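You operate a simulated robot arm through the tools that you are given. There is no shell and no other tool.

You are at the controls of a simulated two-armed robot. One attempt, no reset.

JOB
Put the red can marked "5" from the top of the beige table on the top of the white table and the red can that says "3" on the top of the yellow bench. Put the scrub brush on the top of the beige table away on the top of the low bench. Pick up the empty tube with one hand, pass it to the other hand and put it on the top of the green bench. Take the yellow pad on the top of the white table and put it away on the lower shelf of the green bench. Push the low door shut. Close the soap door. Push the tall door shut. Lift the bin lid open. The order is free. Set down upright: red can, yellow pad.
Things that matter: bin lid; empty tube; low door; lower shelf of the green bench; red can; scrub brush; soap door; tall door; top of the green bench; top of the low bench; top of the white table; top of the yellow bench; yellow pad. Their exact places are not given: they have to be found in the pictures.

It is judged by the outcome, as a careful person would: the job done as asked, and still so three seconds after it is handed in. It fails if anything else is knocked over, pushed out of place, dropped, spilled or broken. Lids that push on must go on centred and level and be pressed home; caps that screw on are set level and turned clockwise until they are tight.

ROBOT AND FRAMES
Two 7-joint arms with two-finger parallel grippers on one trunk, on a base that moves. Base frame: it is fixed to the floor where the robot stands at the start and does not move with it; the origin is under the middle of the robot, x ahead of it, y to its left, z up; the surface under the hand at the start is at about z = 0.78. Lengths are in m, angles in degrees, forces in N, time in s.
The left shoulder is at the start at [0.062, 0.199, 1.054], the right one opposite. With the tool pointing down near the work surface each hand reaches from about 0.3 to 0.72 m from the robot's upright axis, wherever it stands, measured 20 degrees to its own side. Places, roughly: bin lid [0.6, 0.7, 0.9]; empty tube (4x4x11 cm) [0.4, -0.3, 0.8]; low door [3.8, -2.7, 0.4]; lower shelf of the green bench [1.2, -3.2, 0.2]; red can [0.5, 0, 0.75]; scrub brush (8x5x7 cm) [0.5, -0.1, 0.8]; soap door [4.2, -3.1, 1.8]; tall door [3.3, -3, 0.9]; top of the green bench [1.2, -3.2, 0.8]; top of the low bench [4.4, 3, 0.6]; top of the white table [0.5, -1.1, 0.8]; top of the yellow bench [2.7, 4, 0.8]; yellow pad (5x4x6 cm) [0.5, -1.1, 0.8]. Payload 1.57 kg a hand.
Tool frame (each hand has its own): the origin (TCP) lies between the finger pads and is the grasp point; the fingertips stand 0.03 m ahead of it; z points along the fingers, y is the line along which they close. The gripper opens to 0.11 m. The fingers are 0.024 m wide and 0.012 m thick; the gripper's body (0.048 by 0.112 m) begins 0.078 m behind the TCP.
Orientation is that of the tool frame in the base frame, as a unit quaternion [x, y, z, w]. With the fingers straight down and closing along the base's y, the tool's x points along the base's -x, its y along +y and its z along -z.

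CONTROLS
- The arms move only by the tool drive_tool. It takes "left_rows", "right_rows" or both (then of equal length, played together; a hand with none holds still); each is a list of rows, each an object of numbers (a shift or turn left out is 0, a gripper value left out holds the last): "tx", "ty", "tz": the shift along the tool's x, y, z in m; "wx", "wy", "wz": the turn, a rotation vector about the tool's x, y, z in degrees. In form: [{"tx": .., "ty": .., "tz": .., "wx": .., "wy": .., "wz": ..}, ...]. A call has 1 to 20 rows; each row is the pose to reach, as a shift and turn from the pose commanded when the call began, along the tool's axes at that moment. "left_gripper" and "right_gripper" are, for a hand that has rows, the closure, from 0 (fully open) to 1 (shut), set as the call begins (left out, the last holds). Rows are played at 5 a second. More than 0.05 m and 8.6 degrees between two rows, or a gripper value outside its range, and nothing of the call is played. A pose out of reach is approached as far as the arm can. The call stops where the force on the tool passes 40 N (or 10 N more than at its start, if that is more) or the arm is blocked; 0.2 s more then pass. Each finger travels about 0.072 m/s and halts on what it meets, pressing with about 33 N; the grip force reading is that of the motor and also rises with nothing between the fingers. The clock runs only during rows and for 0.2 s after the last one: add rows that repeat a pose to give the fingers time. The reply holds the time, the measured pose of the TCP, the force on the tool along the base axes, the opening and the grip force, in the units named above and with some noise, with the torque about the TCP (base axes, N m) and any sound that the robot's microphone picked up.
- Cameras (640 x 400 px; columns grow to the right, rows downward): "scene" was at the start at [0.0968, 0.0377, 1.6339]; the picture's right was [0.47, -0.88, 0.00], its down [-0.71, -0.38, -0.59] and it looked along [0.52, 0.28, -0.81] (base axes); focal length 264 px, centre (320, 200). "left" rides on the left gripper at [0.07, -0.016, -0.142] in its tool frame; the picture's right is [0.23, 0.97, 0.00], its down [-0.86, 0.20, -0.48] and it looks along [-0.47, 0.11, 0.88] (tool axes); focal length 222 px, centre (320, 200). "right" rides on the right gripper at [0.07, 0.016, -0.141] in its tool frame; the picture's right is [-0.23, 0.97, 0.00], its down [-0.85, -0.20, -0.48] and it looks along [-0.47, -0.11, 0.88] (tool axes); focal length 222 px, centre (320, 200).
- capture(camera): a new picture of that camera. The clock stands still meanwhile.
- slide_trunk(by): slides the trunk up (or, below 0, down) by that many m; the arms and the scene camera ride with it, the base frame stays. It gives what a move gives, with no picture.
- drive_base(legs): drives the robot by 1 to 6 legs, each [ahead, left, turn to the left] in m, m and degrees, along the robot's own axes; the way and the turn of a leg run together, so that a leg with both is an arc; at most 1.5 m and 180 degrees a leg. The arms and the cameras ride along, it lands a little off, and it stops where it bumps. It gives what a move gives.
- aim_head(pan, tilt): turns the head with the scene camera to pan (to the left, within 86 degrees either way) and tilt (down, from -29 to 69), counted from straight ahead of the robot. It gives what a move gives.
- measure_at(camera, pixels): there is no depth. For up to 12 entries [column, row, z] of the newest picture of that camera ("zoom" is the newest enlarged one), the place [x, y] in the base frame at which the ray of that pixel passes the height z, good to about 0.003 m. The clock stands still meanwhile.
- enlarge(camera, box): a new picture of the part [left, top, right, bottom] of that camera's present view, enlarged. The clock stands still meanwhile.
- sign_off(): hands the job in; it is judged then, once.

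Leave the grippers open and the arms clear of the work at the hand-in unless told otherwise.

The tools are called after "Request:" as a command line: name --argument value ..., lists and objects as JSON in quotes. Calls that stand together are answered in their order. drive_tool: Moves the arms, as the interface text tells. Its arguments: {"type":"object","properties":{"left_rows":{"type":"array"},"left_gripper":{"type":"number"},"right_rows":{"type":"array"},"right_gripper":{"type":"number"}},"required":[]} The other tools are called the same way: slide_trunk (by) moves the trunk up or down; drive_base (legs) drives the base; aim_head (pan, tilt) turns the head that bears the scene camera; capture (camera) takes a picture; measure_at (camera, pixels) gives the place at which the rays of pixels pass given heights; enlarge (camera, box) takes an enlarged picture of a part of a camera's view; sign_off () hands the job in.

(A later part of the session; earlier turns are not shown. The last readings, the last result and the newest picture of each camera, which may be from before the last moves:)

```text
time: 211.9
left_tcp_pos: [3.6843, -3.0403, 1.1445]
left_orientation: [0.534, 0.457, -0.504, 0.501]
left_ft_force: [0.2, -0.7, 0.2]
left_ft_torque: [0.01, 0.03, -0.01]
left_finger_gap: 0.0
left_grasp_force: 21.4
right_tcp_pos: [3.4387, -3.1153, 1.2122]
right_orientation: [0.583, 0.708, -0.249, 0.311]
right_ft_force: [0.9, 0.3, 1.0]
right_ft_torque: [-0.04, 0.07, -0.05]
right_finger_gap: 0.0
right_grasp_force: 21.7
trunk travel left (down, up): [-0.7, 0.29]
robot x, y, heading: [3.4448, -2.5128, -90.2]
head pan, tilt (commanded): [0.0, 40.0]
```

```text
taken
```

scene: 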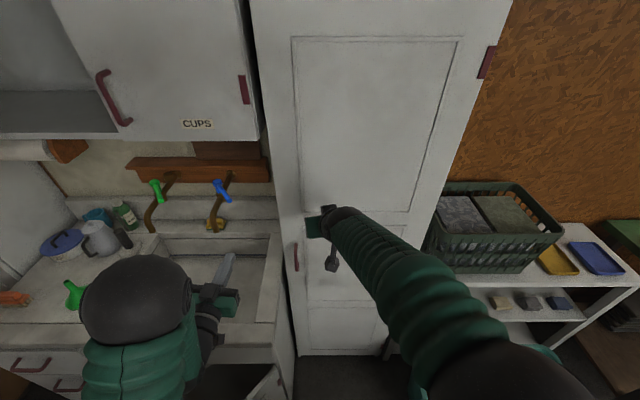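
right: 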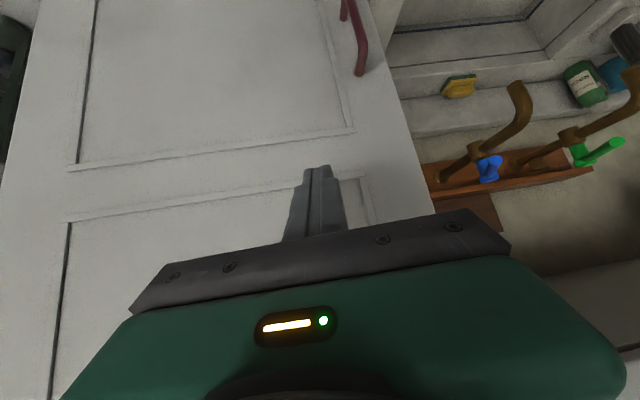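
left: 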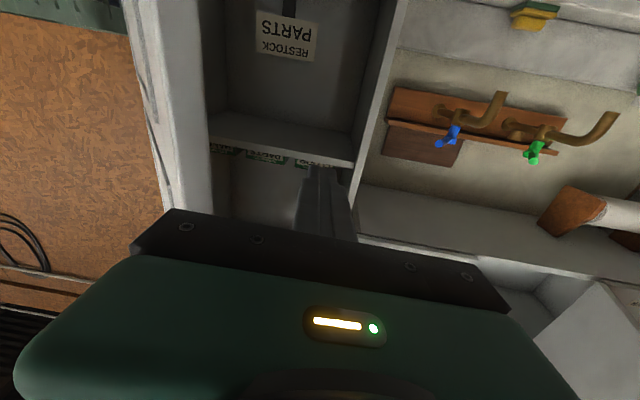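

Nearly closed. I press on with the arm 8 cm forward; the move stops by itself if the force passes the limit.

Request:
drive_tool --right_rows '[{"tx": -0.0104, "ty": 0.0009, "tz": 0.0185}, {"tx": -0.0208, "ty": 0.0018, "tz": 0.0369}, {"tx": -0.0312, "ty": 0.0027, "tz": 0.0554}, {"tx": -0.0416, "ty": 0.0036, "tz": 0.0738}]'

Request:
capture --camera "scene"

```text
time: 212.9
left_tcp_pos: [3.6857, -3.0424, 1.1422]
left_orientation: [0.535, 0.459, -0.504, 0.499]
left_ft_force: [1.0, 0.2, -1.2]
left_ft_torque: [0.0, 0.03, -0.03]
left_finger_gap: 0.0
left_grasp_force: 21.3
right_tcp_pos: [3.4438, -3.1249, 1.2211]
right_orientation: [0.584, 0.706, -0.249, 0.313]
right_ft_force: [-0.3, 0.8, 0.0]
right_ft_torque: [-0.01, 0.0, 0.02]
right_finger_gap: 0.0002
right_grasp_force: 21.3
right hand out of reach, approached as far as the arm can: row 1, 2, 3, 4
trunk travel left (down, up): [-0.7, 0.29]
robot x, y, heading: [3.447, -2.5116, -89.8]
head pan, tilt (commanded): [0.0, 40.0]
```

```text
taken
```

scene: 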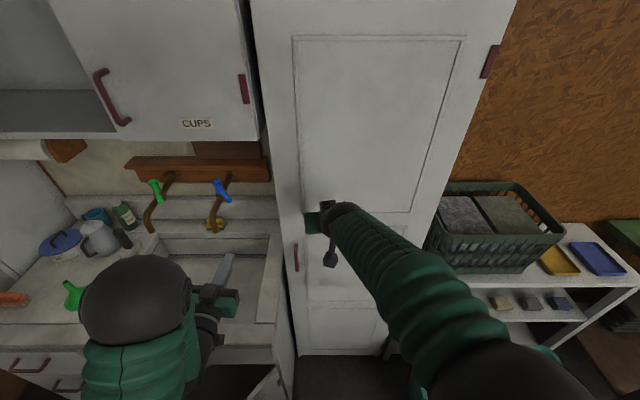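

The right arm is at full stretch at this height. I lower the hand toward shoulder level (z ≈ 1.08) while pushing forward, which gives more reach.

Request:
drive_tool --right_rows '[{"tx": 0.0264, "ty": 0.0, "tz": 0.05}, {"tx": 0.0396, "ty": 0.002, "tz": 0.0874}, {"tx": 0.046, "ty": 0.0038, "tz": 0.118}, {"tx": 0.0527, "ty": 0.0056, "tz": 0.1485}]'

Request:
capture --camera "scene"

```text
refused: row 1 steps farther than a row can; nothing moved
```

```text
taken
```

scene: 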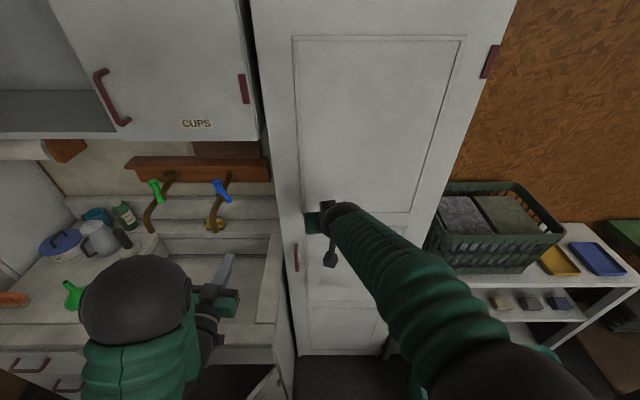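

The first step was too long, so I split it finer.

Request:
drive_tool --right_rows '[{"tx": 0.018, "ty": 0.0, "tz": 0.035}, {"tx": 0.032, "ty": 0.001, "tz": 0.068}, {"tx": 0.042, "ty": 0.0025, "tz": 0.098}, {"tx": 0.048, "ty": 0.004, "tz": 0.124}, {"tx": 0.0527, "ty": 0.0056, "tz": 0.1485}]'

Request:
capture --camera "scene"

```text
time: 214.2
left_tcp_pos: [3.6857, -3.0427, 1.1427]
left_orientation: [0.535, 0.458, -0.504, 0.499]
left_ft_force: [-0.1, -0.4, 0.5]
left_ft_torque: [0.0, 0.0, 0.01]
left_finger_gap: 0.0001
left_grasp_force: 21.7
right_tcp_pos: [3.4236, -3.0957, 1.1582]
right_orientation: [0.586, 0.704, -0.25, 0.314]
right_ft_force: [0.4, -1.1, 0.7]
right_ft_torque: [0.0, 0.02, 0.02]
right_finger_gap: 0.0
right_grasp_force: 21.4
right hand out of reach, approached as far as the arm can: row 1, 2, 3, 4, 5
trunk travel left (down, up): [-0.7, 0.29]
robot x, y, heading: [3.4449, -2.5147, -90.3]
head pan, tilt (commanded): [0.0, 40.0]
```

```text
taken
```

scene: 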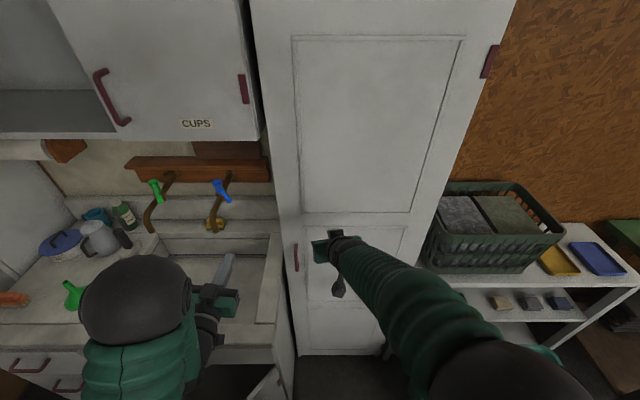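

The arm's joints limit it there. I drive 7 cm further forward, so the hand follows the door in.

Request:
drive_base --legs '[[0.07, 0, 0]]'

Request:
capture --camera "scene"

```text
time: 215.3
left_tcp_pos: [3.685, -3.114, 1.1403]
left_orientation: [0.536, 0.459, -0.503, 0.499]
left_ft_force: [0.6, -0.1, -0.2]
left_ft_torque: [0.0, 0.01, -0.01]
left_finger_gap: 0.0
left_grasp_force: 20.8
right_tcp_pos: [3.4284, -3.1641, 1.1589]
right_orientation: [0.585, 0.705, -0.246, 0.316]
right_ft_force: [-0.7, -0.5, -0.2]
right_ft_torque: [0.0, -0.04, 0.0]
right_finger_gap: 0.0001
right_grasp_force: 21.5
trunk travel left (down, up): [-0.7, 0.29]
robot x, y, heading: [3.4491, -2.5813, -90.0]
head pan, tilt (commanded): [0.0, 40.0]
stopped in leg 1: the force on the tool passed its limit at 183 N (the readings are from after the stop); the commanded pose is now the measured one
```

```text
taken
```

scene: 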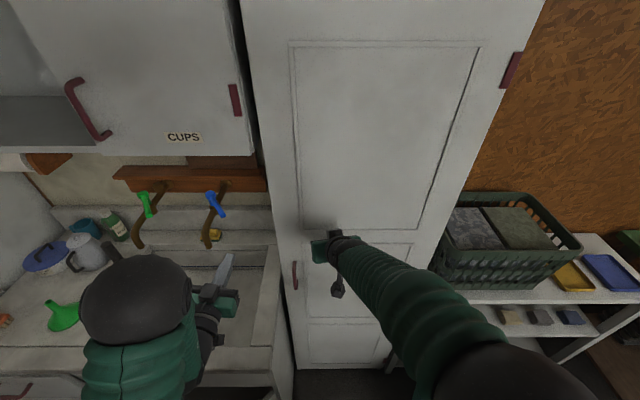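

The push met a hard stop at tip y ≈ -3.19, so the door should be shut. I ease the right hand back 4 cm and look at the door's free edge.

Request:
drive_tool --right_rows '[{"tz": -0.02}, {"tz": -0.05}]'

Request:
aim_head --pan 0 --tilt 15

Request:
capture --camera "scene"

```text
time: 215.9
left_tcp_pos: [3.6849, -3.1092, 1.1428]
left_orientation: [0.536, 0.457, -0.504, 0.5]
left_ft_force: [0.4, 0.4, 0.1]
left_ft_torque: [0.0, 0.04, 0.01]
left_finger_gap: 0.0
left_grasp_force: 21.3
right_tcp_pos: [3.4213, -3.1238, 1.1944]
right_orientation: [0.584, 0.706, -0.246, 0.317]
right_ft_force: [-0.2, 0.4, 0.0]
right_ft_torque: [-0.03, -0.01, 0.02]
right_finger_gap: 0.0
right_grasp_force: 21.8
trunk travel left (down, up): [-0.7, 0.29]
robot x, y, heading: [3.4484, -2.5846, -90.3]
head pan, tilt (commanded): [0.0, 40.0]
```

```text
time: 216.8
left_tcp_pos: [3.6855, -3.1106, 1.1419]
left_orientation: [0.535, 0.458, -0.504, 0.5]
left_ft_force: [-1.0, 0.2, -0.6]
left_ft_torque: [0.05, 0.02, 0.0]
left_finger_gap: 0.0001
left_grasp_force: 21.1
right_tcp_pos: [3.422, -3.1263, 1.1944]
right_orientation: [0.584, 0.705, -0.247, 0.317]
right_ft_force: [0.4, 0.1, 0.3]
right_ft_torque: [0.02, -0.02, -0.01]
right_finger_gap: 0.0
right_grasp_force: 21.2
trunk travel left (down, up): [-0.7, 0.29]
robot x, y, heading: [3.4482, -2.5804, -90.0]
head pan, tilt (commanded): [0.0, 15.0]
```

```text
taken
```

scene: 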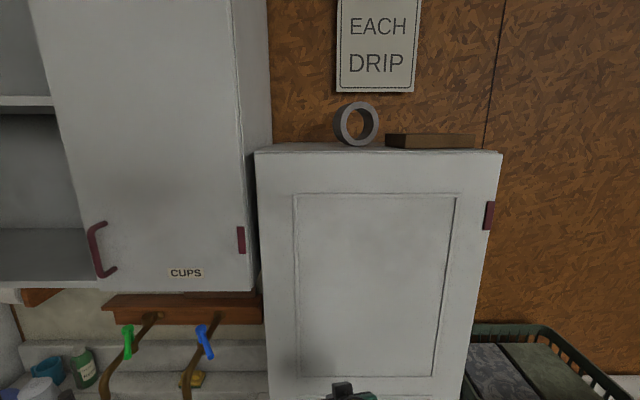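

I enlarge the top edge of the tall locker to check it is flush.

Request:
enlarge --camera "scene" --box '[235, 130, 345, 210]'

Request:
enlarge --camera "scene" --box '[240, 260, 400, 400]'

```text
5.00 times, centred on (290, 170) of scene
```

zoom: 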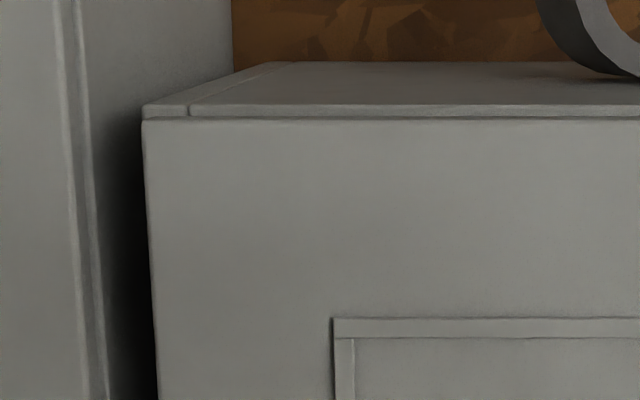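

```text
2.86 times, centred on (320, 330) of scene
```

zoom: 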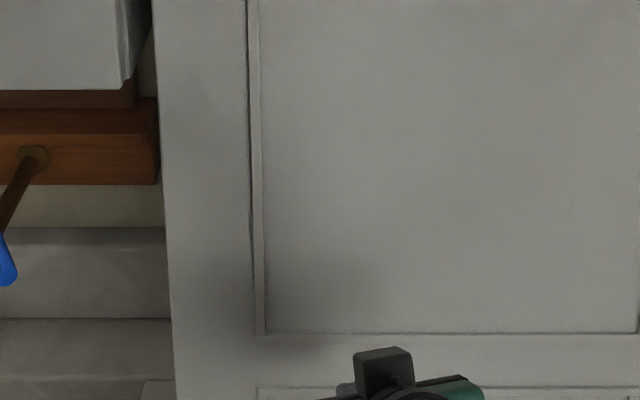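

The tall door is flush and closed. I back off 0.33 m and fold the right arm back to its own side, pointing down.

Request:
drive_base --legs '[[-0.33, 0, 0]]'

Request:
drive_tool --right_rows '[{"tx": 0.0202, "ty": -0.0322, "tz": -0.0157, "wy": 4.5}, {"tx": 0.0405, "ty": -0.0643, "tz": -0.0314, "wy": 9}, {"tx": 0.0607, "ty": -0.0965, "tz": -0.047, "wy": 13.5}, {"tx": 0.081, "ty": -0.1286, "tz": -0.0627, "wy": 18}, {"tx": 0.1012, "ty": -0.1608, "tz": -0.0784, "wy": 22.5}, {"tx": 0.1214, "ty": -0.193, "tz": -0.0941, "wy": 27}, {"tx": 0.1417, "ty": -0.2251, "tz": -0.1098, "wy": 31.5}, {"tx": 0.1619, "ty": -0.2573, "tz": -0.1254, "wy": 36}, {"tx": 0.1822, "ty": -0.2894, "tz": -0.1411, "wy": 40.5}, {"tx": 0.2024, "ty": -0.3216, "tz": -0.1568, "wy": 45}]'

Request:
aim_head --pan 35 --tilt 45

Request:
capture --camera "scene"

```text
time: 219.0
left_tcp_pos: [3.686, -2.7817, 1.1411]
left_orientation: [0.535, 0.459, -0.503, 0.5]
left_ft_force: [-0.3, -0.3, 0.1]
left_ft_torque: [-0.04, 0.03, 0.0]
left_finger_gap: 0.0001
left_grasp_force: 20.9
right_tcp_pos: [3.4215, -2.7981, 1.1919]
right_orientation: [0.583, 0.707, -0.245, 0.317]
right_ft_force: [0.4, -0.1, 0.0]
right_ft_torque: [0.01, 0.01, 0.03]
right_finger_gap: 0.0002
right_grasp_force: 21.2
trunk travel left (down, up): [-0.7, 0.29]
robot x, y, heading: [3.4495, -2.252, -90.1]
head pan, tilt (commanded): [0.0, 15.0]
```

```text
time: 221.2
left_tcp_pos: [3.6825, -2.7793, 1.1432]
left_orientation: [0.535, 0.458, -0.504, 0.5]
left_ft_force: [-0.3, -0.4, 0.3]
left_ft_torque: [0.0, 0.01, -0.01]
left_finger_gap: 0.0
left_grasp_force: 21.0
right_tcp_pos: [3.0556, -2.6091, 1.1433]
right_orientation: [0.633, 0.774, -0.002, 0.024]
right_ft_force: [-1.0, 0.9, 0.5]
right_ft_torque: [-0.01, -0.01, 0.03]
right_finger_gap: 0.0001
right_grasp_force: 21.8
trunk travel left (down, up): [-0.7, 0.29]
robot x, y, heading: [3.4446, -2.2513, -89.9]
head pan, tilt (commanded): [0.0, 15.0]
```

```text
time: 222.2
left_tcp_pos: [3.6846, -2.7779, 1.1432]
left_orientation: [0.535, 0.458, -0.503, 0.501]
left_ft_force: [0.0, -0.3, 1.0]
left_ft_torque: [0.0, -0.03, -0.01]
left_finger_gap: 0.0002
left_grasp_force: 21.4
right_tcp_pos: [3.0566, -2.6094, 1.1431]
right_orientation: [0.633, 0.774, -0.004, 0.024]
right_ft_force: [0.0, 0.3, 0.0]
right_ft_torque: [0.0, 0.02, 0.01]
right_finger_gap: 0.0001
right_grasp_force: 20.8
trunk travel left (down, up): [-0.7, 0.29]
robot x, y, heading: [3.4518, -2.2505, -89.9]
head pan, tilt (commanded): [35.0, 45.0]
```

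```text
taken
```

scene: 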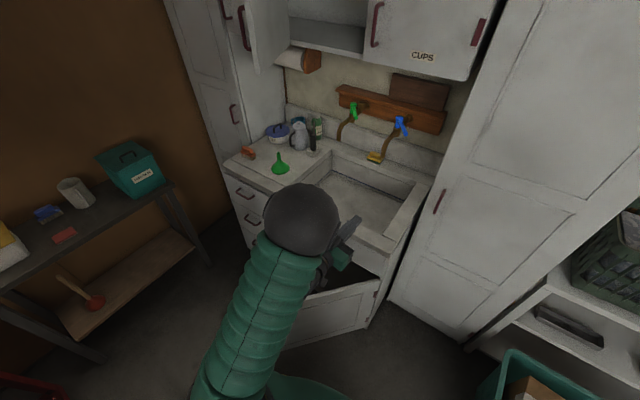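

The low door is unchanged. I reposition: back 8 cm, right 7 cm, turn left 30° so the left hand faces the low door's outer face, then lower the trunk 0.6 m.

Request:
drive_base --legs '[[-0.08, -0.07, 0], [0, 0, 30]]'

Request:
slide_trunk --by -0.4

Request:
slide_trunk --by -0.2

Request:
aim_head --pan 15 --tilt 40

Request:
capture --camera "scene"

Request:
capture --camera "left"

```text
time: 224.8
left_tcp_pos: [3.8484, -2.5097, 1.1422]
left_orientation: [0.398, 0.581, -0.358, 0.613]
left_ft_force: [-0.2, 0.6, 0.9]
left_ft_torque: [0.0, 0.02, 0.01]
left_finger_gap: 0.0
left_grasp_force: 21.0
right_tcp_pos: [3.218, -2.6769, 1.1439]
right_orientation: [0.412, 0.911, 0.002, 0.023]
right_ft_force: [0.0, -1.0, 0.7]
right_ft_torque: [0.02, 0.02, 0.01]
right_finger_gap: 0.0001
right_grasp_force: 21.4
trunk travel left (down, up): [-0.7, 0.29]
robot x, y, heading: [3.3759, -2.1714, -60.4]
head pan, tilt (commanded): [35.0, 45.0]
```

```text
time: 228.7
left_tcp_pos: [3.8472, -2.5069, 0.7431]
left_orientation: [0.397, 0.581, -0.358, 0.613]
left_ft_force: [-0.5, -0.3, -0.2]
left_ft_torque: [0.01, 0.01, 0.03]
left_finger_gap: 0.0
left_grasp_force: 21.2
right_tcp_pos: [3.2194, -2.6751, 0.7452]
right_orientation: [0.412, 0.911, 0.001, 0.023]
right_ft_force: [-0.2, 0.5, -0.4]
right_ft_torque: [0.04, 0.01, -0.03]
right_finger_gap: 0.0002
right_grasp_force: 21.4
trunk travel left (down, up): [-0.3, 0.69]
robot x, y, heading: [3.3814, -2.1716, -60.0]
head pan, tilt (commanded): [35.0, 45.0]
```

```text
time: 230.8
left_tcp_pos: [3.8479, -2.5074, 0.5435]
left_orientation: [0.398, 0.581, -0.36, 0.613]
left_ft_force: [-1.0, -1.3, 0.2]
left_ft_torque: [0.02, 0.03, 0.01]
left_finger_gap: 0.0
left_grasp_force: 21.8
right_tcp_pos: [3.2192, -2.6749, 0.5462]
right_orientation: [0.411, 0.911, 0.001, 0.022]
right_ft_force: [-0.1, 0.2, -0.6]
right_ft_torque: [0.02, 0.03, -0.01]
right_finger_gap: 0.0
right_grasp_force: 21.2
trunk travel left (down, up): [-0.1, 0.89]
robot x, y, heading: [3.3832, -2.1735, -59.9]
head pan, tilt (commanded): [35.0, 45.0]
```

```text
time: 231.7
left_tcp_pos: [3.8485, -2.5077, 0.542]
left_orientation: [0.397, 0.581, -0.359, 0.613]
left_ft_force: [-0.4, -0.6, -1.0]
left_ft_torque: [0.02, 0.02, 0.03]
left_finger_gap: 0.0
left_grasp_force: 21.3
right_tcp_pos: [3.2196, -2.6744, 0.5452]
right_orientation: [0.412, 0.911, 0.001, 0.024]
right_ft_force: [-0.2, -0.1, -0.3]
right_ft_torque: [0.03, 0.03, 0.01]
right_finger_gap: 0.0
right_grasp_force: 21.4
trunk travel left (down, up): [-0.1, 0.89]
robot x, y, heading: [3.3799, -2.1693, -60.1]
head pan, tilt (commanded): [15.0, 40.0]
```

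```text
taken
```

scene: 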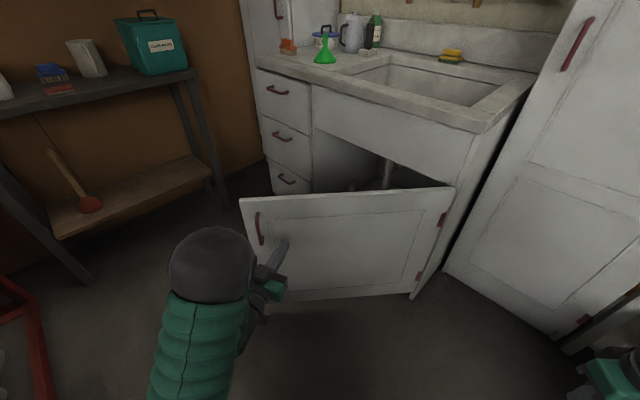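

```text
taken
```

left: 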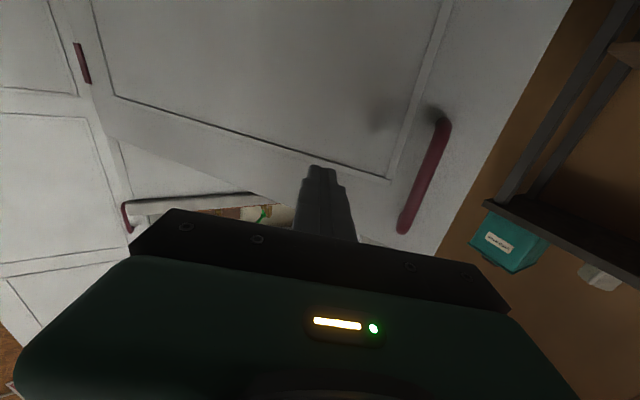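

The closed left fingers face the low door just inside its handle. I drive forward 0.3 m to swing it.

Request:
drive_base --legs '[[0.3, 0, 0]]'

Request:
capture --camera "scene"

```text
time: 233.7
left_tcp_pos: [3.9958, -2.7676, 0.5436]
left_orientation: [0.398, 0.581, -0.359, 0.613]
left_ft_force: [-1.2, -0.4, 0.1]
left_ft_torque: [-0.02, 0.01, 0.05]
left_finger_gap: 0.0002
left_grasp_force: 21.5
right_tcp_pos: [3.3675, -2.9327, 0.5442]
right_orientation: [0.413, 0.911, 0.001, 0.023]
right_ft_force: [0.0, -0.6, -0.1]
right_ft_torque: [0.0, -0.01, -0.02]
right_finger_gap: 0.0
right_grasp_force: 21.2
trunk travel left (down, up): [-0.1, 0.89]
robot x, y, heading: [3.5269, -2.4316, -60.4]
head pan, tilt (commanded): [15.0, 40.0]
```

```text
taken
```

scene: 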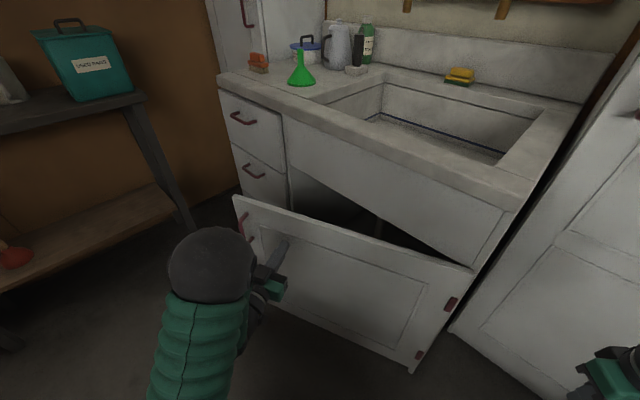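

The door is about 20° from shut. I push on with the arm, forward 16 cm, letting the force limit stop it at the frame.

Request:
drive_tool --left_rows '[{"ty": -0.008, "tz": 0.032}, {"ty": -0.016, "tz": 0.063}, {"ty": -0.025, "tz": 0.095}, {"ty": -0.033, "tz": 0.126}, {"ty": -0.041, "tz": 0.158}]'

Request:
capture --camera "scene"

```text
time: 234.9
left_tcp_pos: [4.0636, -2.9082, 0.5497]
left_orientation: [0.409, 0.576, -0.37, 0.603]
left_ft_force: [-0.1, 0.0, 0.1]
left_ft_torque: [0.01, -0.04, 0.02]
left_finger_gap: 0.0
left_grasp_force: 21.5
left hand out of reach, approached as far as the arm can: row 1, 2, 3, 4, 5
right_tcp_pos: [3.3669, -2.9322, 0.5444]
right_orientation: [0.413, 0.91, 0.001, 0.024]
right_ft_force: [-0.2, 0.4, -0.8]
right_ft_torque: [-0.04, -0.01, 0.05]
right_finger_gap: 0.0
right_grasp_force: 21.2
trunk travel left (down, up): [-0.1, 0.89]
robot x, y, heading: [3.5262, -2.4288, -60.0]
head pan, tilt (commanded): [15.0, 40.0]
```

```text
taken
```

scene: 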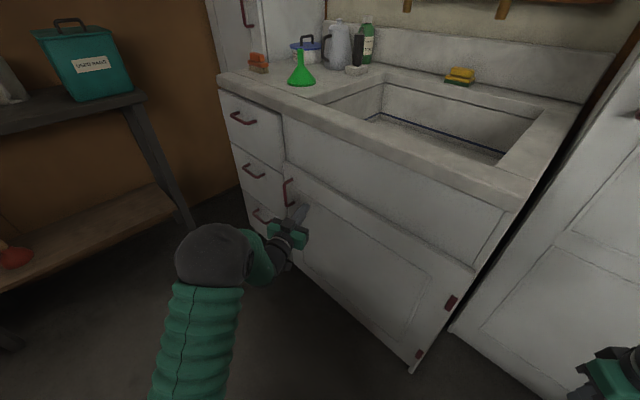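

Nearly flush. I push a further 4 cm toward -y.

Request:
drive_tool --left_rows '[{"ty": -0.004, "tz": 0.009}, {"ty": -0.0085, "tz": 0.018}, {"ty": -0.0128, "tz": 0.027}, {"ty": -0.017, "tz": 0.036}]'

Request:
enlarge --camera "scene" --box '[220, 130, 480, 380]'

```text
time: 235.9
left_tcp_pos: [4.0876, -2.9287, 0.5566]
left_orientation: [0.404, 0.577, -0.366, 0.608]
left_ft_force: [-4.7, 7.6, 2.5]
left_ft_torque: [-0.19, -0.05, -0.13]
left_finger_gap: 0.0
left_grasp_force: 20.9
left hand out of reach, approached as far as the arm can: row 1, 2, 3, 4
right_tcp_pos: [3.3668, -2.9311, 0.5455]
right_orientation: [0.412, 0.911, 0.0, 0.025]
right_ft_force: [-0.7, 0.3, 0.0]
right_ft_torque: [0.01, -0.02, -0.04]
right_finger_gap: 0.0001
right_grasp_force: 21.7
trunk travel left (down, up): [-0.1, 0.89]
robot x, y, heading: [3.5289, -2.4285, -59.8]
head pan, tilt (commanded): [15.0, 40.0]
stopped in row 4 (left hand): the force on the tool passed its limit at 44 N (the readings are from after the stop); the commanded pose is now the measured one
```

```text
1.60 times, centred on (350, 255) of scene
```

zoom: 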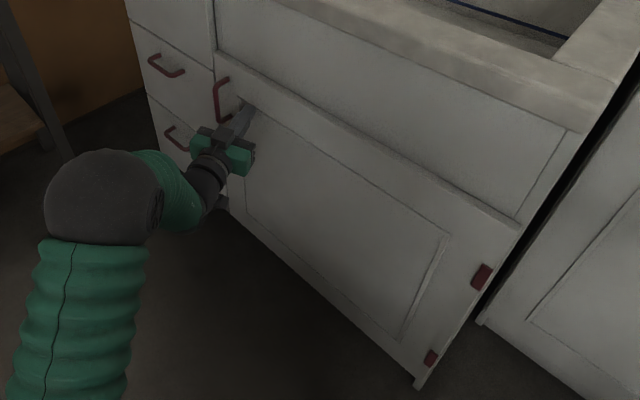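

The stop was reached at 44 N. I draw the left hand back and check the low door from this view.

Request:
drive_tool --left_rows '[{"tz": -0.03}, {"tz": -0.07}, {"tz": -0.11}, {"tz": -0.15}]'

Request:
enlarge --camera "scene" --box '[220, 130, 480, 380]'

Request:
enlarge --camera "scene" --box '[270, 150, 350, 230]'

```text
time: 236.9
left_tcp_pos: [4.0264, -2.7923, 0.5538]
left_orientation: [0.405, 0.578, -0.366, 0.607]
left_ft_force: [0.4, 0.6, -0.2]
left_ft_torque: [-0.01, 0.01, 0.03]
left_finger_gap: 0.0
left_grasp_force: 21.0
right_tcp_pos: [3.3667, -2.9318, 0.5433]
right_orientation: [0.413, 0.91, 0.001, 0.024]
right_ft_force: [-0.3, 0.9, 0.2]
right_ft_torque: [-0.01, 0.0, 0.0]
right_finger_gap: 0.0
right_grasp_force: 21.3
trunk travel left (down, up): [-0.1, 0.89]
robot x, y, heading: [3.5275, -2.4292, -60.2]
head pan, tilt (commanded): [15.0, 40.0]
```

```text
1.60 times, centred on (350, 255) of scene
```

zoom: 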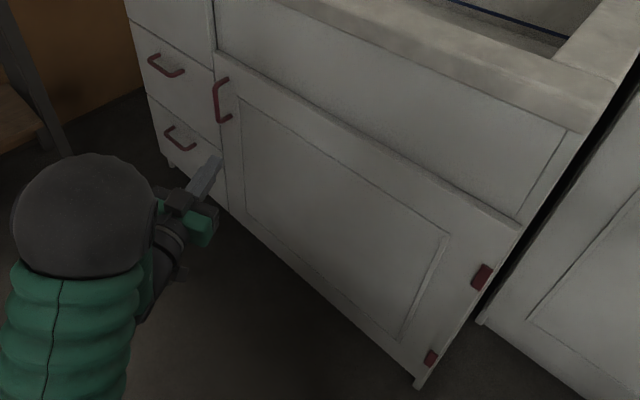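

```text
5.00 times, centred on (310, 190) of scene
```

zoom: 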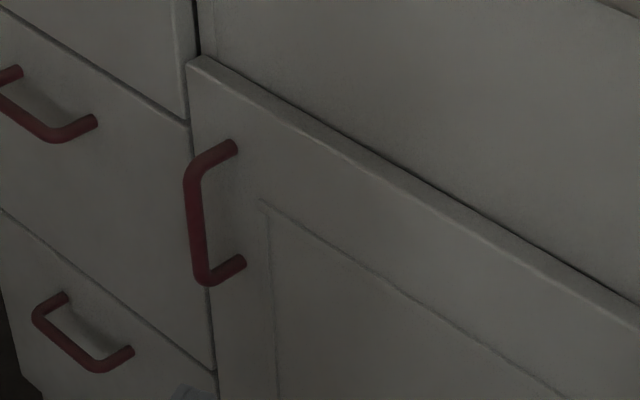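

The low door is flush with the drawer fronts: closed. Next the soap door. I back off 0.25 m, raise the trunk, and look up at it.

Request:
drive_base --legs '[[-0.22, 0, 0]]'

Request:
slide_trunk --by 0.4

Request:
slide_trunk --by 0.3

Request:
aim_head --pan 15 --tilt 5

Request:
capture --camera "scene"

```text
time: 238.6
left_tcp_pos: [3.9165, -2.6014, 0.5545]
left_orientation: [0.404, 0.579, -0.365, 0.607]
left_ft_force: [0.1, -0.2, -0.4]
left_ft_torque: [0.01, 0.03, -0.01]
left_finger_gap: 0.0001
left_grasp_force: 21.1
right_tcp_pos: [3.2568, -2.7405, 0.5459]
right_orientation: [0.412, 0.911, 0.001, 0.024]
right_ft_force: [0.4, -0.2, -0.6]
right_ft_torque: [0.02, -0.02, 0.0]
right_finger_gap: 0.0
right_grasp_force: 21.1
trunk travel left (down, up): [-0.1, 0.89]
robot x, y, heading: [3.415, -2.2399, -60.3]
head pan, tilt (commanded): [15.0, 40.0]
```

```text
time: 242.4
left_tcp_pos: [3.9168, -2.6012, 0.954]
left_orientation: [0.404, 0.578, -0.366, 0.607]
left_ft_force: [-0.1, -0.3, 0.4]
left_ft_torque: [0.01, 0.0, 0.03]
left_finger_gap: 0.0002
left_grasp_force: 22.1
right_tcp_pos: [3.2568, -2.7417, 0.9468]
right_orientation: [0.412, 0.911, 0.001, 0.024]
right_ft_force: [0.2, -0.3, -1.1]
right_ft_torque: [0.02, -0.02, -0.02]
right_finger_gap: 0.0001
right_grasp_force: 21.1
trunk travel left (down, up): [-0.5, 0.49]
robot x, y, heading: [3.4166, -2.2404, -60.1]
head pan, tilt (commanded): [15.0, 40.0]
```

```text
time: 245.4
left_tcp_pos: [3.9176, -2.6018, 1.2544]
left_orientation: [0.404, 0.578, -0.366, 0.607]
left_ft_force: [0.7, -0.1, 0.5]
left_ft_torque: [-0.02, -0.01, -0.01]
left_finger_gap: 0.0001
left_grasp_force: 20.9
right_tcp_pos: [3.2558, -2.7405, 1.2454]
right_orientation: [0.411, 0.911, 0.001, 0.024]
right_ft_force: [0.4, -0.3, 0.3]
right_ft_torque: [0.01, 0.05, 0.0]
right_finger_gap: 0.0
right_grasp_force: 21.5
trunk travel left (down, up): [-0.8, 0.19]
robot x, y, heading: [3.4187, -2.2385, -60.4]
head pan, tilt (commanded): [15.0, 40.0]
```

```text
time: 246.4
left_tcp_pos: [3.9179, -2.6032, 1.2554]
left_orientation: [0.404, 0.578, -0.366, 0.607]
left_ft_force: [0.0, -0.1, 0.9]
left_ft_torque: [-0.01, 0.01, 0.01]
left_finger_gap: 0.0001
left_grasp_force: 21.1
right_tcp_pos: [3.2569, -2.7416, 1.2462]
right_orientation: [0.412, 0.911, 0.0, 0.025]
right_ft_force: [0.2, 0.7, 0.1]
right_ft_torque: [-0.01, -0.01, -0.02]
right_finger_gap: 0.0002
right_grasp_force: 21.0
trunk travel left (down, up): [-0.8, 0.19]
robot x, y, heading: [3.4167, -2.2392, -60.3]
head pan, tilt (commanded): [15.0, 5.0]
```

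```text
taken
```

scene: 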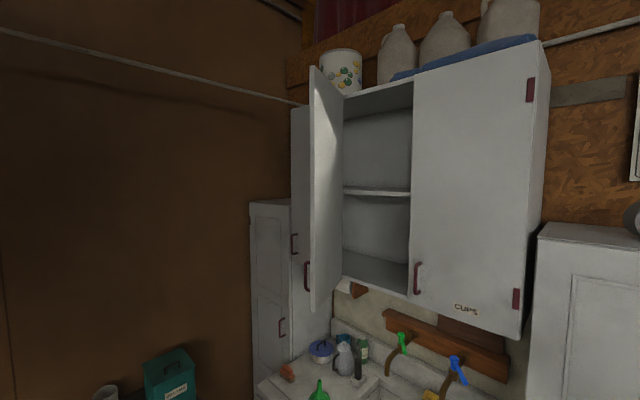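

I enlarge the soap door region.

Request:
enlarge --camera "scene" --box '[230, 50, 440, 400]'

```text
1.14 times, centred on (335, 225) of scene
```

zoom: 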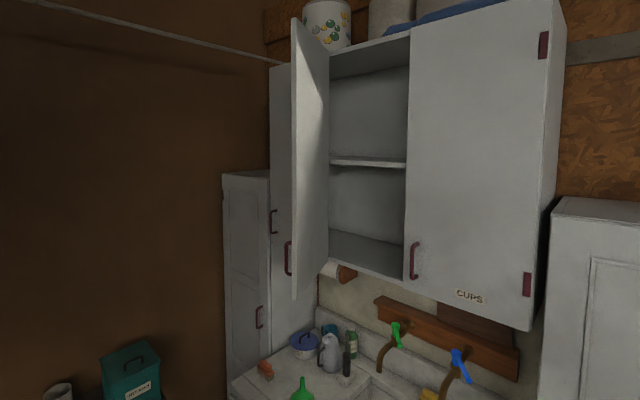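

The soap door is hinged at its far edge near (4.22,-3.2) and stands about 70° open, free edge near (4.11,-2.91), z 1.34–2.13. I must push it from its far (+x) side. I turn to -90° and strafe left to x ≈ 3.85, staying at y ≈ -2.24, then raise the trunk.

Request:
drive_base --legs '[[0, 0, -30], [0, 0.43, 0]]'

Request:
slide_trunk --by 0.19

Request:
aim_head --pan 25 --tilt 10

Request:
capture --camera "scene"

```text
time: 250.6
left_tcp_pos: [4.1005, -2.8023, 1.2549]
left_orientation: [0.539, 0.455, -0.507, 0.495]
left_ft_force: [-0.2, 0.4, 0.1]
left_ft_torque: [0.0, 0.02, -0.01]
left_finger_gap: 0.0
left_grasp_force: 21.1
right_tcp_pos: [3.4573, -2.5949, 1.244]
right_orientation: [0.633, 0.774, -0.005, 0.025]
right_ft_force: [-0.2, -0.1, -0.2]
right_ft_torque: [0.02, -0.03, -0.01]
right_finger_gap: 0.0
right_grasp_force: 21.1
trunk travel left (down, up): [-0.8, 0.19]
robot x, y, heading: [3.8508, -2.2395, -89.8]
head pan, tilt (commanded): [15.0, 5.0]
```

```text
time: 252.6
left_tcp_pos: [4.1037, -2.8015, 1.4456]
left_orientation: [0.54, 0.454, -0.508, 0.494]
left_ft_force: [0.2, 0.3, -0.7]
left_ft_torque: [-0.02, 0.0, 0.01]
left_finger_gap: 0.0001
left_grasp_force: 20.6
right_tcp_pos: [3.461, -2.5944, 1.4369]
right_orientation: [0.632, 0.774, -0.007, 0.024]
right_ft_force: [0.5, 0.2, -0.4]
right_ft_torque: [0.04, 0.04, 0.0]
right_finger_gap: 0.0
right_grasp_force: 21.6
trunk travel left (down, up): [-0.99, 0.0]
robot x, y, heading: [3.8489, -2.2417, -89.7]
head pan, tilt (commanded): [15.0, 5.0]
```

```text
time: 253.3
left_tcp_pos: [4.1045, -2.8007, 1.4449]
left_orientation: [0.539, 0.455, -0.509, 0.494]
left_ft_force: [0.4, -0.3, 0.0]
left_ft_torque: [0.0, -0.02, -0.04]
left_finger_gap: 0.0001
left_grasp_force: 21.5
right_tcp_pos: [3.4613, -2.5945, 1.4364]
right_orientation: [0.633, 0.774, -0.007, 0.023]
right_ft_force: [-0.2, -0.8, -0.1]
right_ft_torque: [-0.01, 0.01, 0.01]
right_finger_gap: 0.0001
right_grasp_force: 21.1
trunk travel left (down, up): [-0.99, 0.0]
robot x, y, heading: [3.8448, -2.2381, -89.9]
head pan, tilt (commanded): [25.0, 10.0]
```

```text
taken
```

scene: 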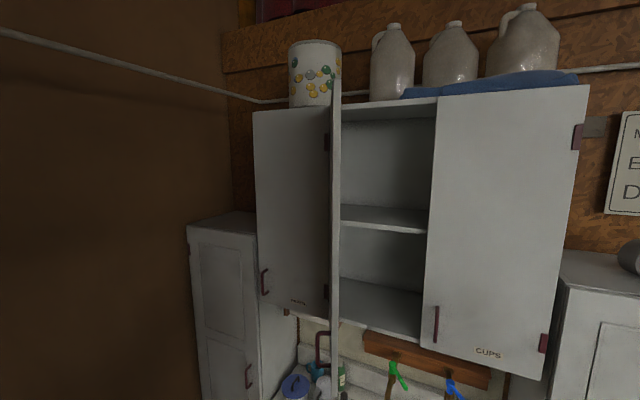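

I zoom on the label of the left closed door and on the open door's edge.

Request:
enlarge --camera "scene" --box '[240, 90, 360, 400]'

Request:
enlarge --camera "scene" --box '[250, 260, 380, 360]'

```text
1.29 times, centred on (300, 245) of scene
```

zoom: 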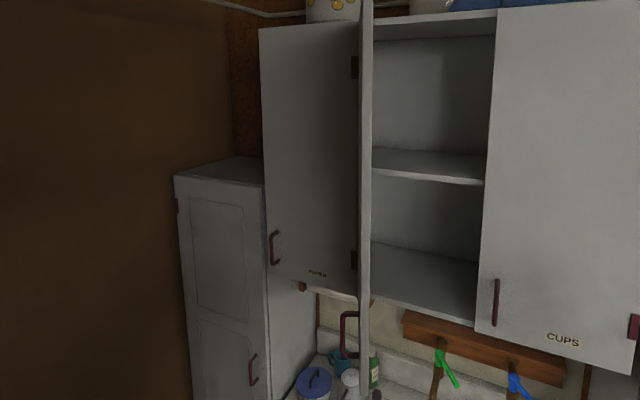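

```text
4.00 times, centred on (315, 310) of scene
```

zoom: 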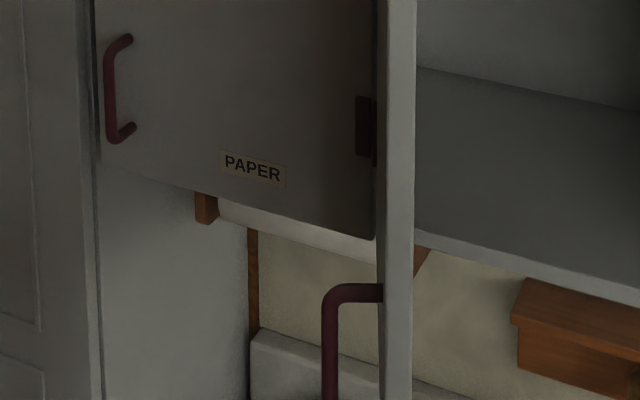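

The closed left door is labelled "PAPER", so the open one is the soap door. I move the left hand up to z ≈ 1.62 and 21 cm to the left, so it is on the far side of the door's free edge.

Request:
drive_tool --left_rows '[{"tx": -0.0276, "ty": 0.0368, "tz": -0.0033}, {"tx": -0.0552, "ty": 0.0737, "tz": -0.0067}, {"tx": -0.0828, "ty": 0.1105, "tz": -0.01}, {"tx": -0.1103, "ty": 0.1473, "tz": -0.0133}, {"tx": -0.1379, "ty": 0.1842, "tz": -0.0167}, {"tx": -0.1655, "ty": 0.221, "tz": -0.02}, {"tx": -0.1655, "ty": 0.221, "tz": -0.02}]'

Request:
capture --camera "scene"

Request:
capture --camera "left"

```text
time: 254.9
left_tcp_pos: [4.3172, -2.8004, 1.6261]
left_orientation: [0.539, 0.455, -0.509, 0.493]
left_ft_force: [-1.1, -1.0, -0.1]
left_ft_torque: [-0.02, 0.0, -0.01]
left_finger_gap: 0.0
left_grasp_force: 20.9
right_tcp_pos: [3.463, -2.5944, 1.4367]
right_orientation: [0.633, 0.774, -0.007, 0.024]
right_ft_force: [-0.8, 0.2, 0.5]
right_ft_torque: [-0.02, 0.02, 0.0]
right_finger_gap: 0.0
right_grasp_force: 21.3
trunk travel left (down, up): [-0.99, 0.0]
robot x, y, heading: [3.8459, -2.2382, -89.8]
head pan, tilt (commanded): [25.0, 10.0]
```

```text
taken
```

scene: 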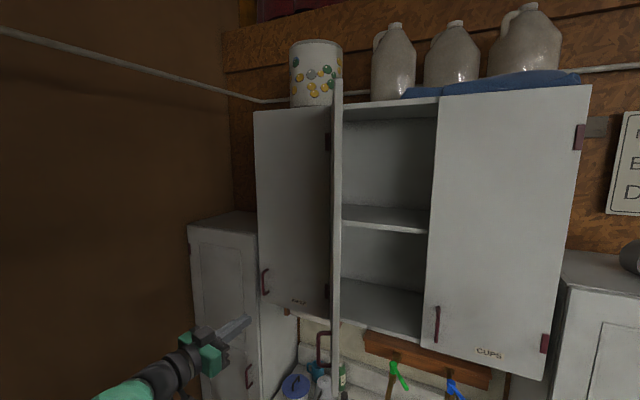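

```text
taken
```

left: 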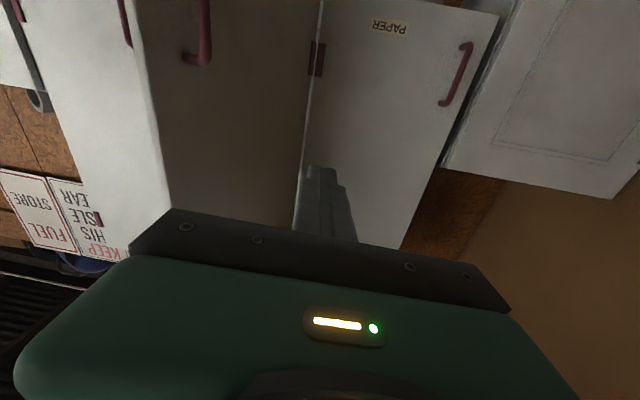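

The left camera (upside down) shows the hand on the soap door's outer side. I drive 0.2 m forward, still beside it.

Request:
drive_base --legs '[[0.2, 0, 0]]'

Request:
capture --camera "scene"

Request:
capture --camera "left"

```text
time: 256.5
left_tcp_pos: [4.3148, -2.9958, 1.6281]
left_orientation: [0.538, 0.453, -0.51, 0.494]
left_ft_force: [0.7, 0.7, 1.1]
left_ft_torque: [0.01, -0.03, -0.03]
left_finger_gap: 0.0001
left_grasp_force: 21.2
right_tcp_pos: [3.4621, -2.7868, 1.4373]
right_orientation: [0.634, 0.773, -0.009, 0.025]
right_ft_force: [-0.2, 1.1, 0.0]
right_ft_torque: [-0.05, -0.01, 0.01]
right_finger_gap: 0.0
right_grasp_force: 21.8
trunk travel left (down, up): [-0.99, 0.0]
robot x, y, heading: [3.8515, -2.4381, -89.8]
head pan, tilt (commanded): [25.0, 10.0]
```

```text
taken
```

scene: 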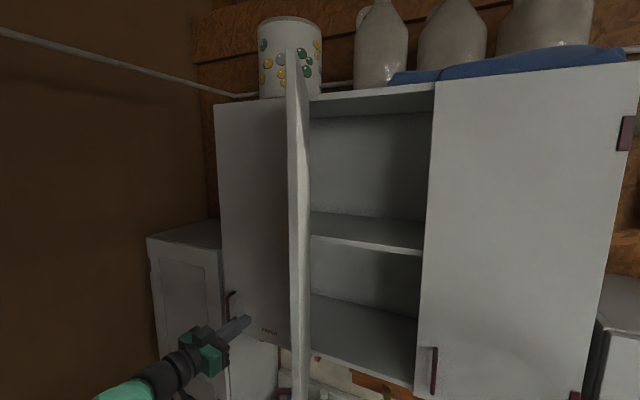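

```text
taken
```

left: 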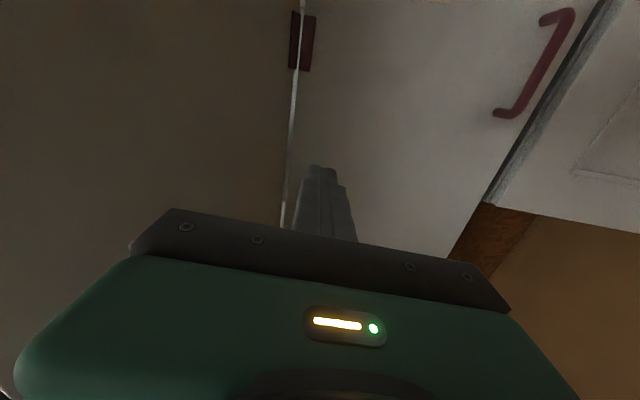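

The hand sits beside the door's outer face. I sweep it to the right (−x) and then inward along the door's arc.

Request:
drive_tool --left_rows '[{"tx": -0.0032, "ty": -0.0467, "tz": 0.0013}, {"tx": -0.0064, "ty": -0.0933, "tz": 0.0026}, {"tx": -0.0096, "ty": -0.138, "tz": 0.0039}, {"tx": -0.0125, "ty": -0.182, "tz": 0.018}, {"tx": -0.0155, "ty": -0.2274, "tz": 0.0328}, {"tx": -0.017, "ty": -0.25, "tz": 0.06}, {"tx": -0.0183, "ty": -0.272, "tz": 0.0875}]'

Request:
capture --camera "scene"

```text
time: 258.1
left_tcp_pos: [4.0441, -3.056, 1.617]
left_orientation: [0.541, 0.461, -0.508, 0.488]
left_ft_force: [-0.8, 1.2, -0.1]
left_ft_torque: [0.0, 0.0, -0.01]
left_finger_gap: 0.0
left_grasp_force: 21.2
left hand out of reach, approached as far as the arm can: row 7
right_tcp_pos: [3.4604, -2.7945, 1.4358]
right_orientation: [0.633, 0.774, -0.006, 0.023]
right_ft_force: [0.8, -0.6, -1.0]
right_ft_torque: [0.02, 0.05, -0.01]
right_finger_gap: 0.0
right_grasp_force: 21.5
trunk travel left (down, up): [-0.99, 0.0]
robot x, y, heading: [3.8481, -2.4387, -89.7]
head pan, tilt (commanded): [25.0, 10.0]
```

```text
taken
```

scene: 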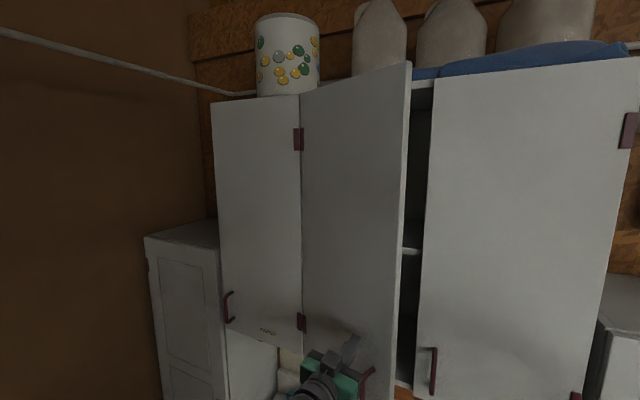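

The door swings in, about a third left. I drive 8 cm forward to carry it further.

Request:
drive_base --legs '[[0.08, 0, 0]]'

Request:
capture --camera "scene"

```text
time: 259.2
left_tcp_pos: [4.0463, -3.1142, 1.6274]
left_orientation: [0.536, 0.456, -0.513, 0.492]
left_ft_force: [0.3, 0.2, 1.3]
left_ft_torque: [0.03, -0.02, -0.01]
left_finger_gap: 0.0
left_grasp_force: 21.2
right_tcp_pos: [3.4618, -2.8559, 1.441]
right_orientation: [0.634, 0.773, -0.013, 0.028]
right_ft_force: [0.2, 0.3, 0.7]
right_ft_torque: [-0.02, -0.03, 0.02]
right_finger_gap: 0.0001
right_grasp_force: 21.8
trunk travel left (down, up): [-0.99, 0.0]
robot x, y, heading: [3.8495, -2.5211, -89.8]
head pan, tilt (commanded): [25.0, 10.0]
```

```text
taken
```

scene: 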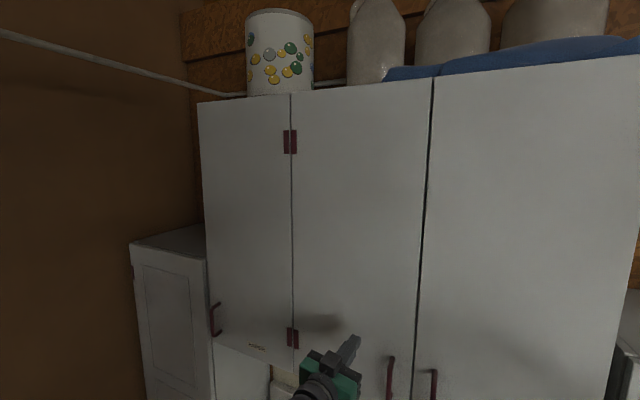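

It looks almost flush. I press forward with the fingertips until the force rises, to be sure it is home.

Request:
drive_tool --left_rows '[{"tz": 0.015}, {"tz": 0.03}, {"tz": 0.045}, {"tz": 0.06}, {"tz": 0.075}]'

Request:
capture --camera "scene"

```text
time: 259.8
left_tcp_pos: [4.0412, -3.1529, 1.6237]
left_orientation: [0.537, 0.459, -0.51, 0.49]
left_ft_force: [-1.6, -0.6, -0.1]
left_ft_torque: [0.04, -0.02, 0.0]
left_finger_gap: 0.0001
left_grasp_force: 21.3
right_tcp_pos: [3.4585, -2.8677, 1.4385]
right_orientation: [0.633, 0.774, -0.009, 0.026]
right_ft_force: [0.1, -0.3, 0.7]
right_ft_torque: [-0.01, 0.0, -0.01]
right_finger_gap: 0.0
right_grasp_force: 21.5
trunk travel left (down, up): [-0.99, 0.0]
robot x, y, heading: [3.8488, -2.5185, -89.6]
head pan, tilt (commanded): [25.0, 10.0]
stopped in row 3 (left hand): the force on the tool passed its limit at 106 N (the readings are from after the stop); the commanded pose is now the measured one
```

```text
taken
```

scene: 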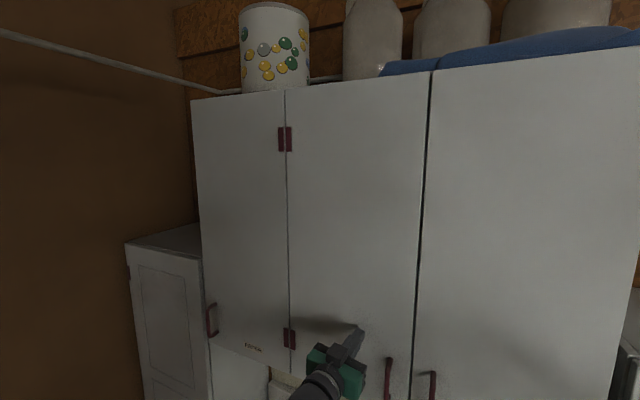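

The door hit its stop (106 N peak). I draw the hand back and check that it stays flush.

Request:
drive_tool --left_rows '[{"tz": -0.03}, {"tz": -0.07}, {"tz": -0.1}]'

Request:
drive_base --legs '[[-0.25, 0, 0]]'

Request:
aim_head --pan 5 --tilt 10

Request:
capture --camera "scene"

Request:
aim_head --pan 0 --tilt 55

Request:
capture --camera "scene"

```text
time: 260.6
left_tcp_pos: [4.0528, -3.0515, 1.6226]
left_orientation: [0.537, 0.458, -0.511, 0.489]
left_ft_force: [0.6, -0.5, 0.1]
left_ft_torque: [-0.01, 0.0, -0.05]
left_finger_gap: 0.0003
left_grasp_force: 21.6
left hand out of reach, approached as far as the arm can: row 2
right_tcp_pos: [3.4632, -2.8659, 1.4392]
right_orientation: [0.633, 0.774, -0.009, 0.027]
right_ft_force: [0.2, 0.7, 0.5]
right_ft_torque: [0.02, 0.02, -0.01]
right_finger_gap: 0.0
right_grasp_force: 21.2
trunk travel left (down, up): [-0.99, 0.0]
robot x, y, heading: [3.8458, -2.5176, -89.9]
head pan, tilt (commanded): [25.0, 10.0]
```

```text
time: 262.4
left_tcp_pos: [4.0536, -2.8168, 1.6173]
left_orientation: [0.538, 0.463, -0.508, 0.487]
left_ft_force: [0.7, 0.5, 0.1]
left_ft_torque: [-0.01, -0.02, -0.01]
left_finger_gap: 0.0001
left_grasp_force: 21.4
right_tcp_pos: [3.4628, -2.6318, 1.4352]
right_orientation: [0.632, 0.774, -0.007, 0.023]
right_ft_force: [0.0, -1.0, -0.1]
right_ft_torque: [0.07, 0.0, 0.0]
right_finger_gap: 0.0001
right_grasp_force: 21.6
trunk travel left (down, up): [-0.99, 0.0]
robot x, y, heading: [3.8501, -2.2735, -89.9]
head pan, tilt (commanded): [25.0, 10.0]
```

```text
time: 263.3
left_tcp_pos: [4.0523, -2.8132, 1.6178]
left_orientation: [0.538, 0.462, -0.509, 0.488]
left_ft_force: [1.0, 0.2, -0.3]
left_ft_torque: [-0.01, -0.02, 0.01]
left_finger_gap: 0.0
left_grasp_force: 21.0
right_tcp_pos: [3.4613, -2.6275, 1.4351]
right_orientation: [0.632, 0.775, -0.007, 0.024]
right_ft_force: [0.7, -0.4, -0.5]
right_ft_torque: [0.04, -0.01, 0.0]
right_finger_gap: 0.0001
right_grasp_force: 21.3
trunk travel left (down, up): [-0.99, 0.0]
robot x, y, heading: [3.8481, -2.2692, -89.8]
head pan, tilt (commanded): [5.0, 10.0]
```

```text
taken
```

scene: 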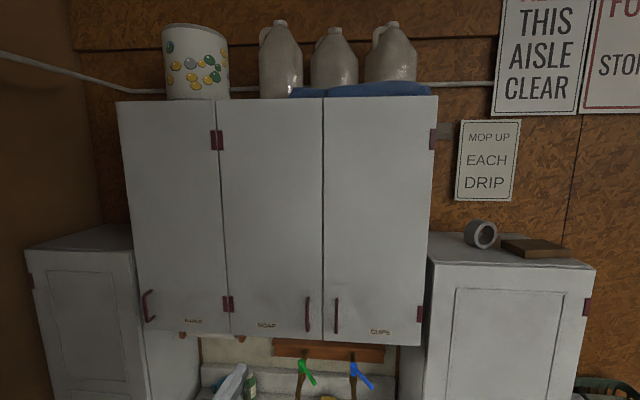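

```text
time: 264.4
left_tcp_pos: [4.0521, -2.8073, 1.6207]
left_orientation: [0.538, 0.46, -0.51, 0.489]
left_ft_force: [0.4, -0.3, -0.5]
left_ft_torque: [0.02, 0.0, 0.03]
left_finger_gap: 0.0001
left_grasp_force: 21.3
right_tcp_pos: [3.4618, -2.6221, 1.4363]
right_orientation: [0.632, 0.775, -0.008, 0.026]
right_ft_force: [-0.8, -0.1, 0.6]
right_ft_torque: [0.01, 0.02, -0.01]
right_finger_gap: 0.0
right_grasp_force: 20.9
trunk travel left (down, up): [-0.99, 0.0]
robot x, y, heading: [3.8472, -2.2717, -89.6]
head pan, tilt (commanded): [0.0, 55.0]
```

```text
taken
```

scene: 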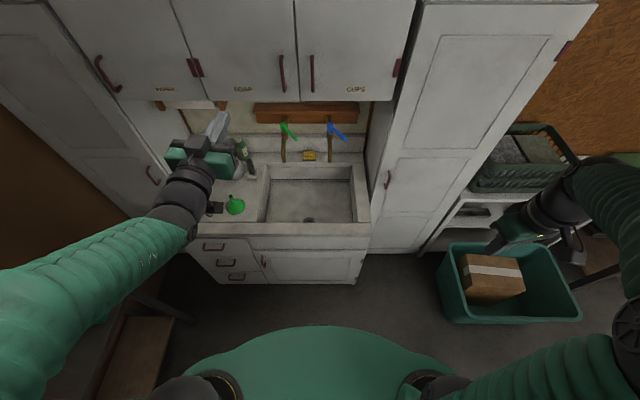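

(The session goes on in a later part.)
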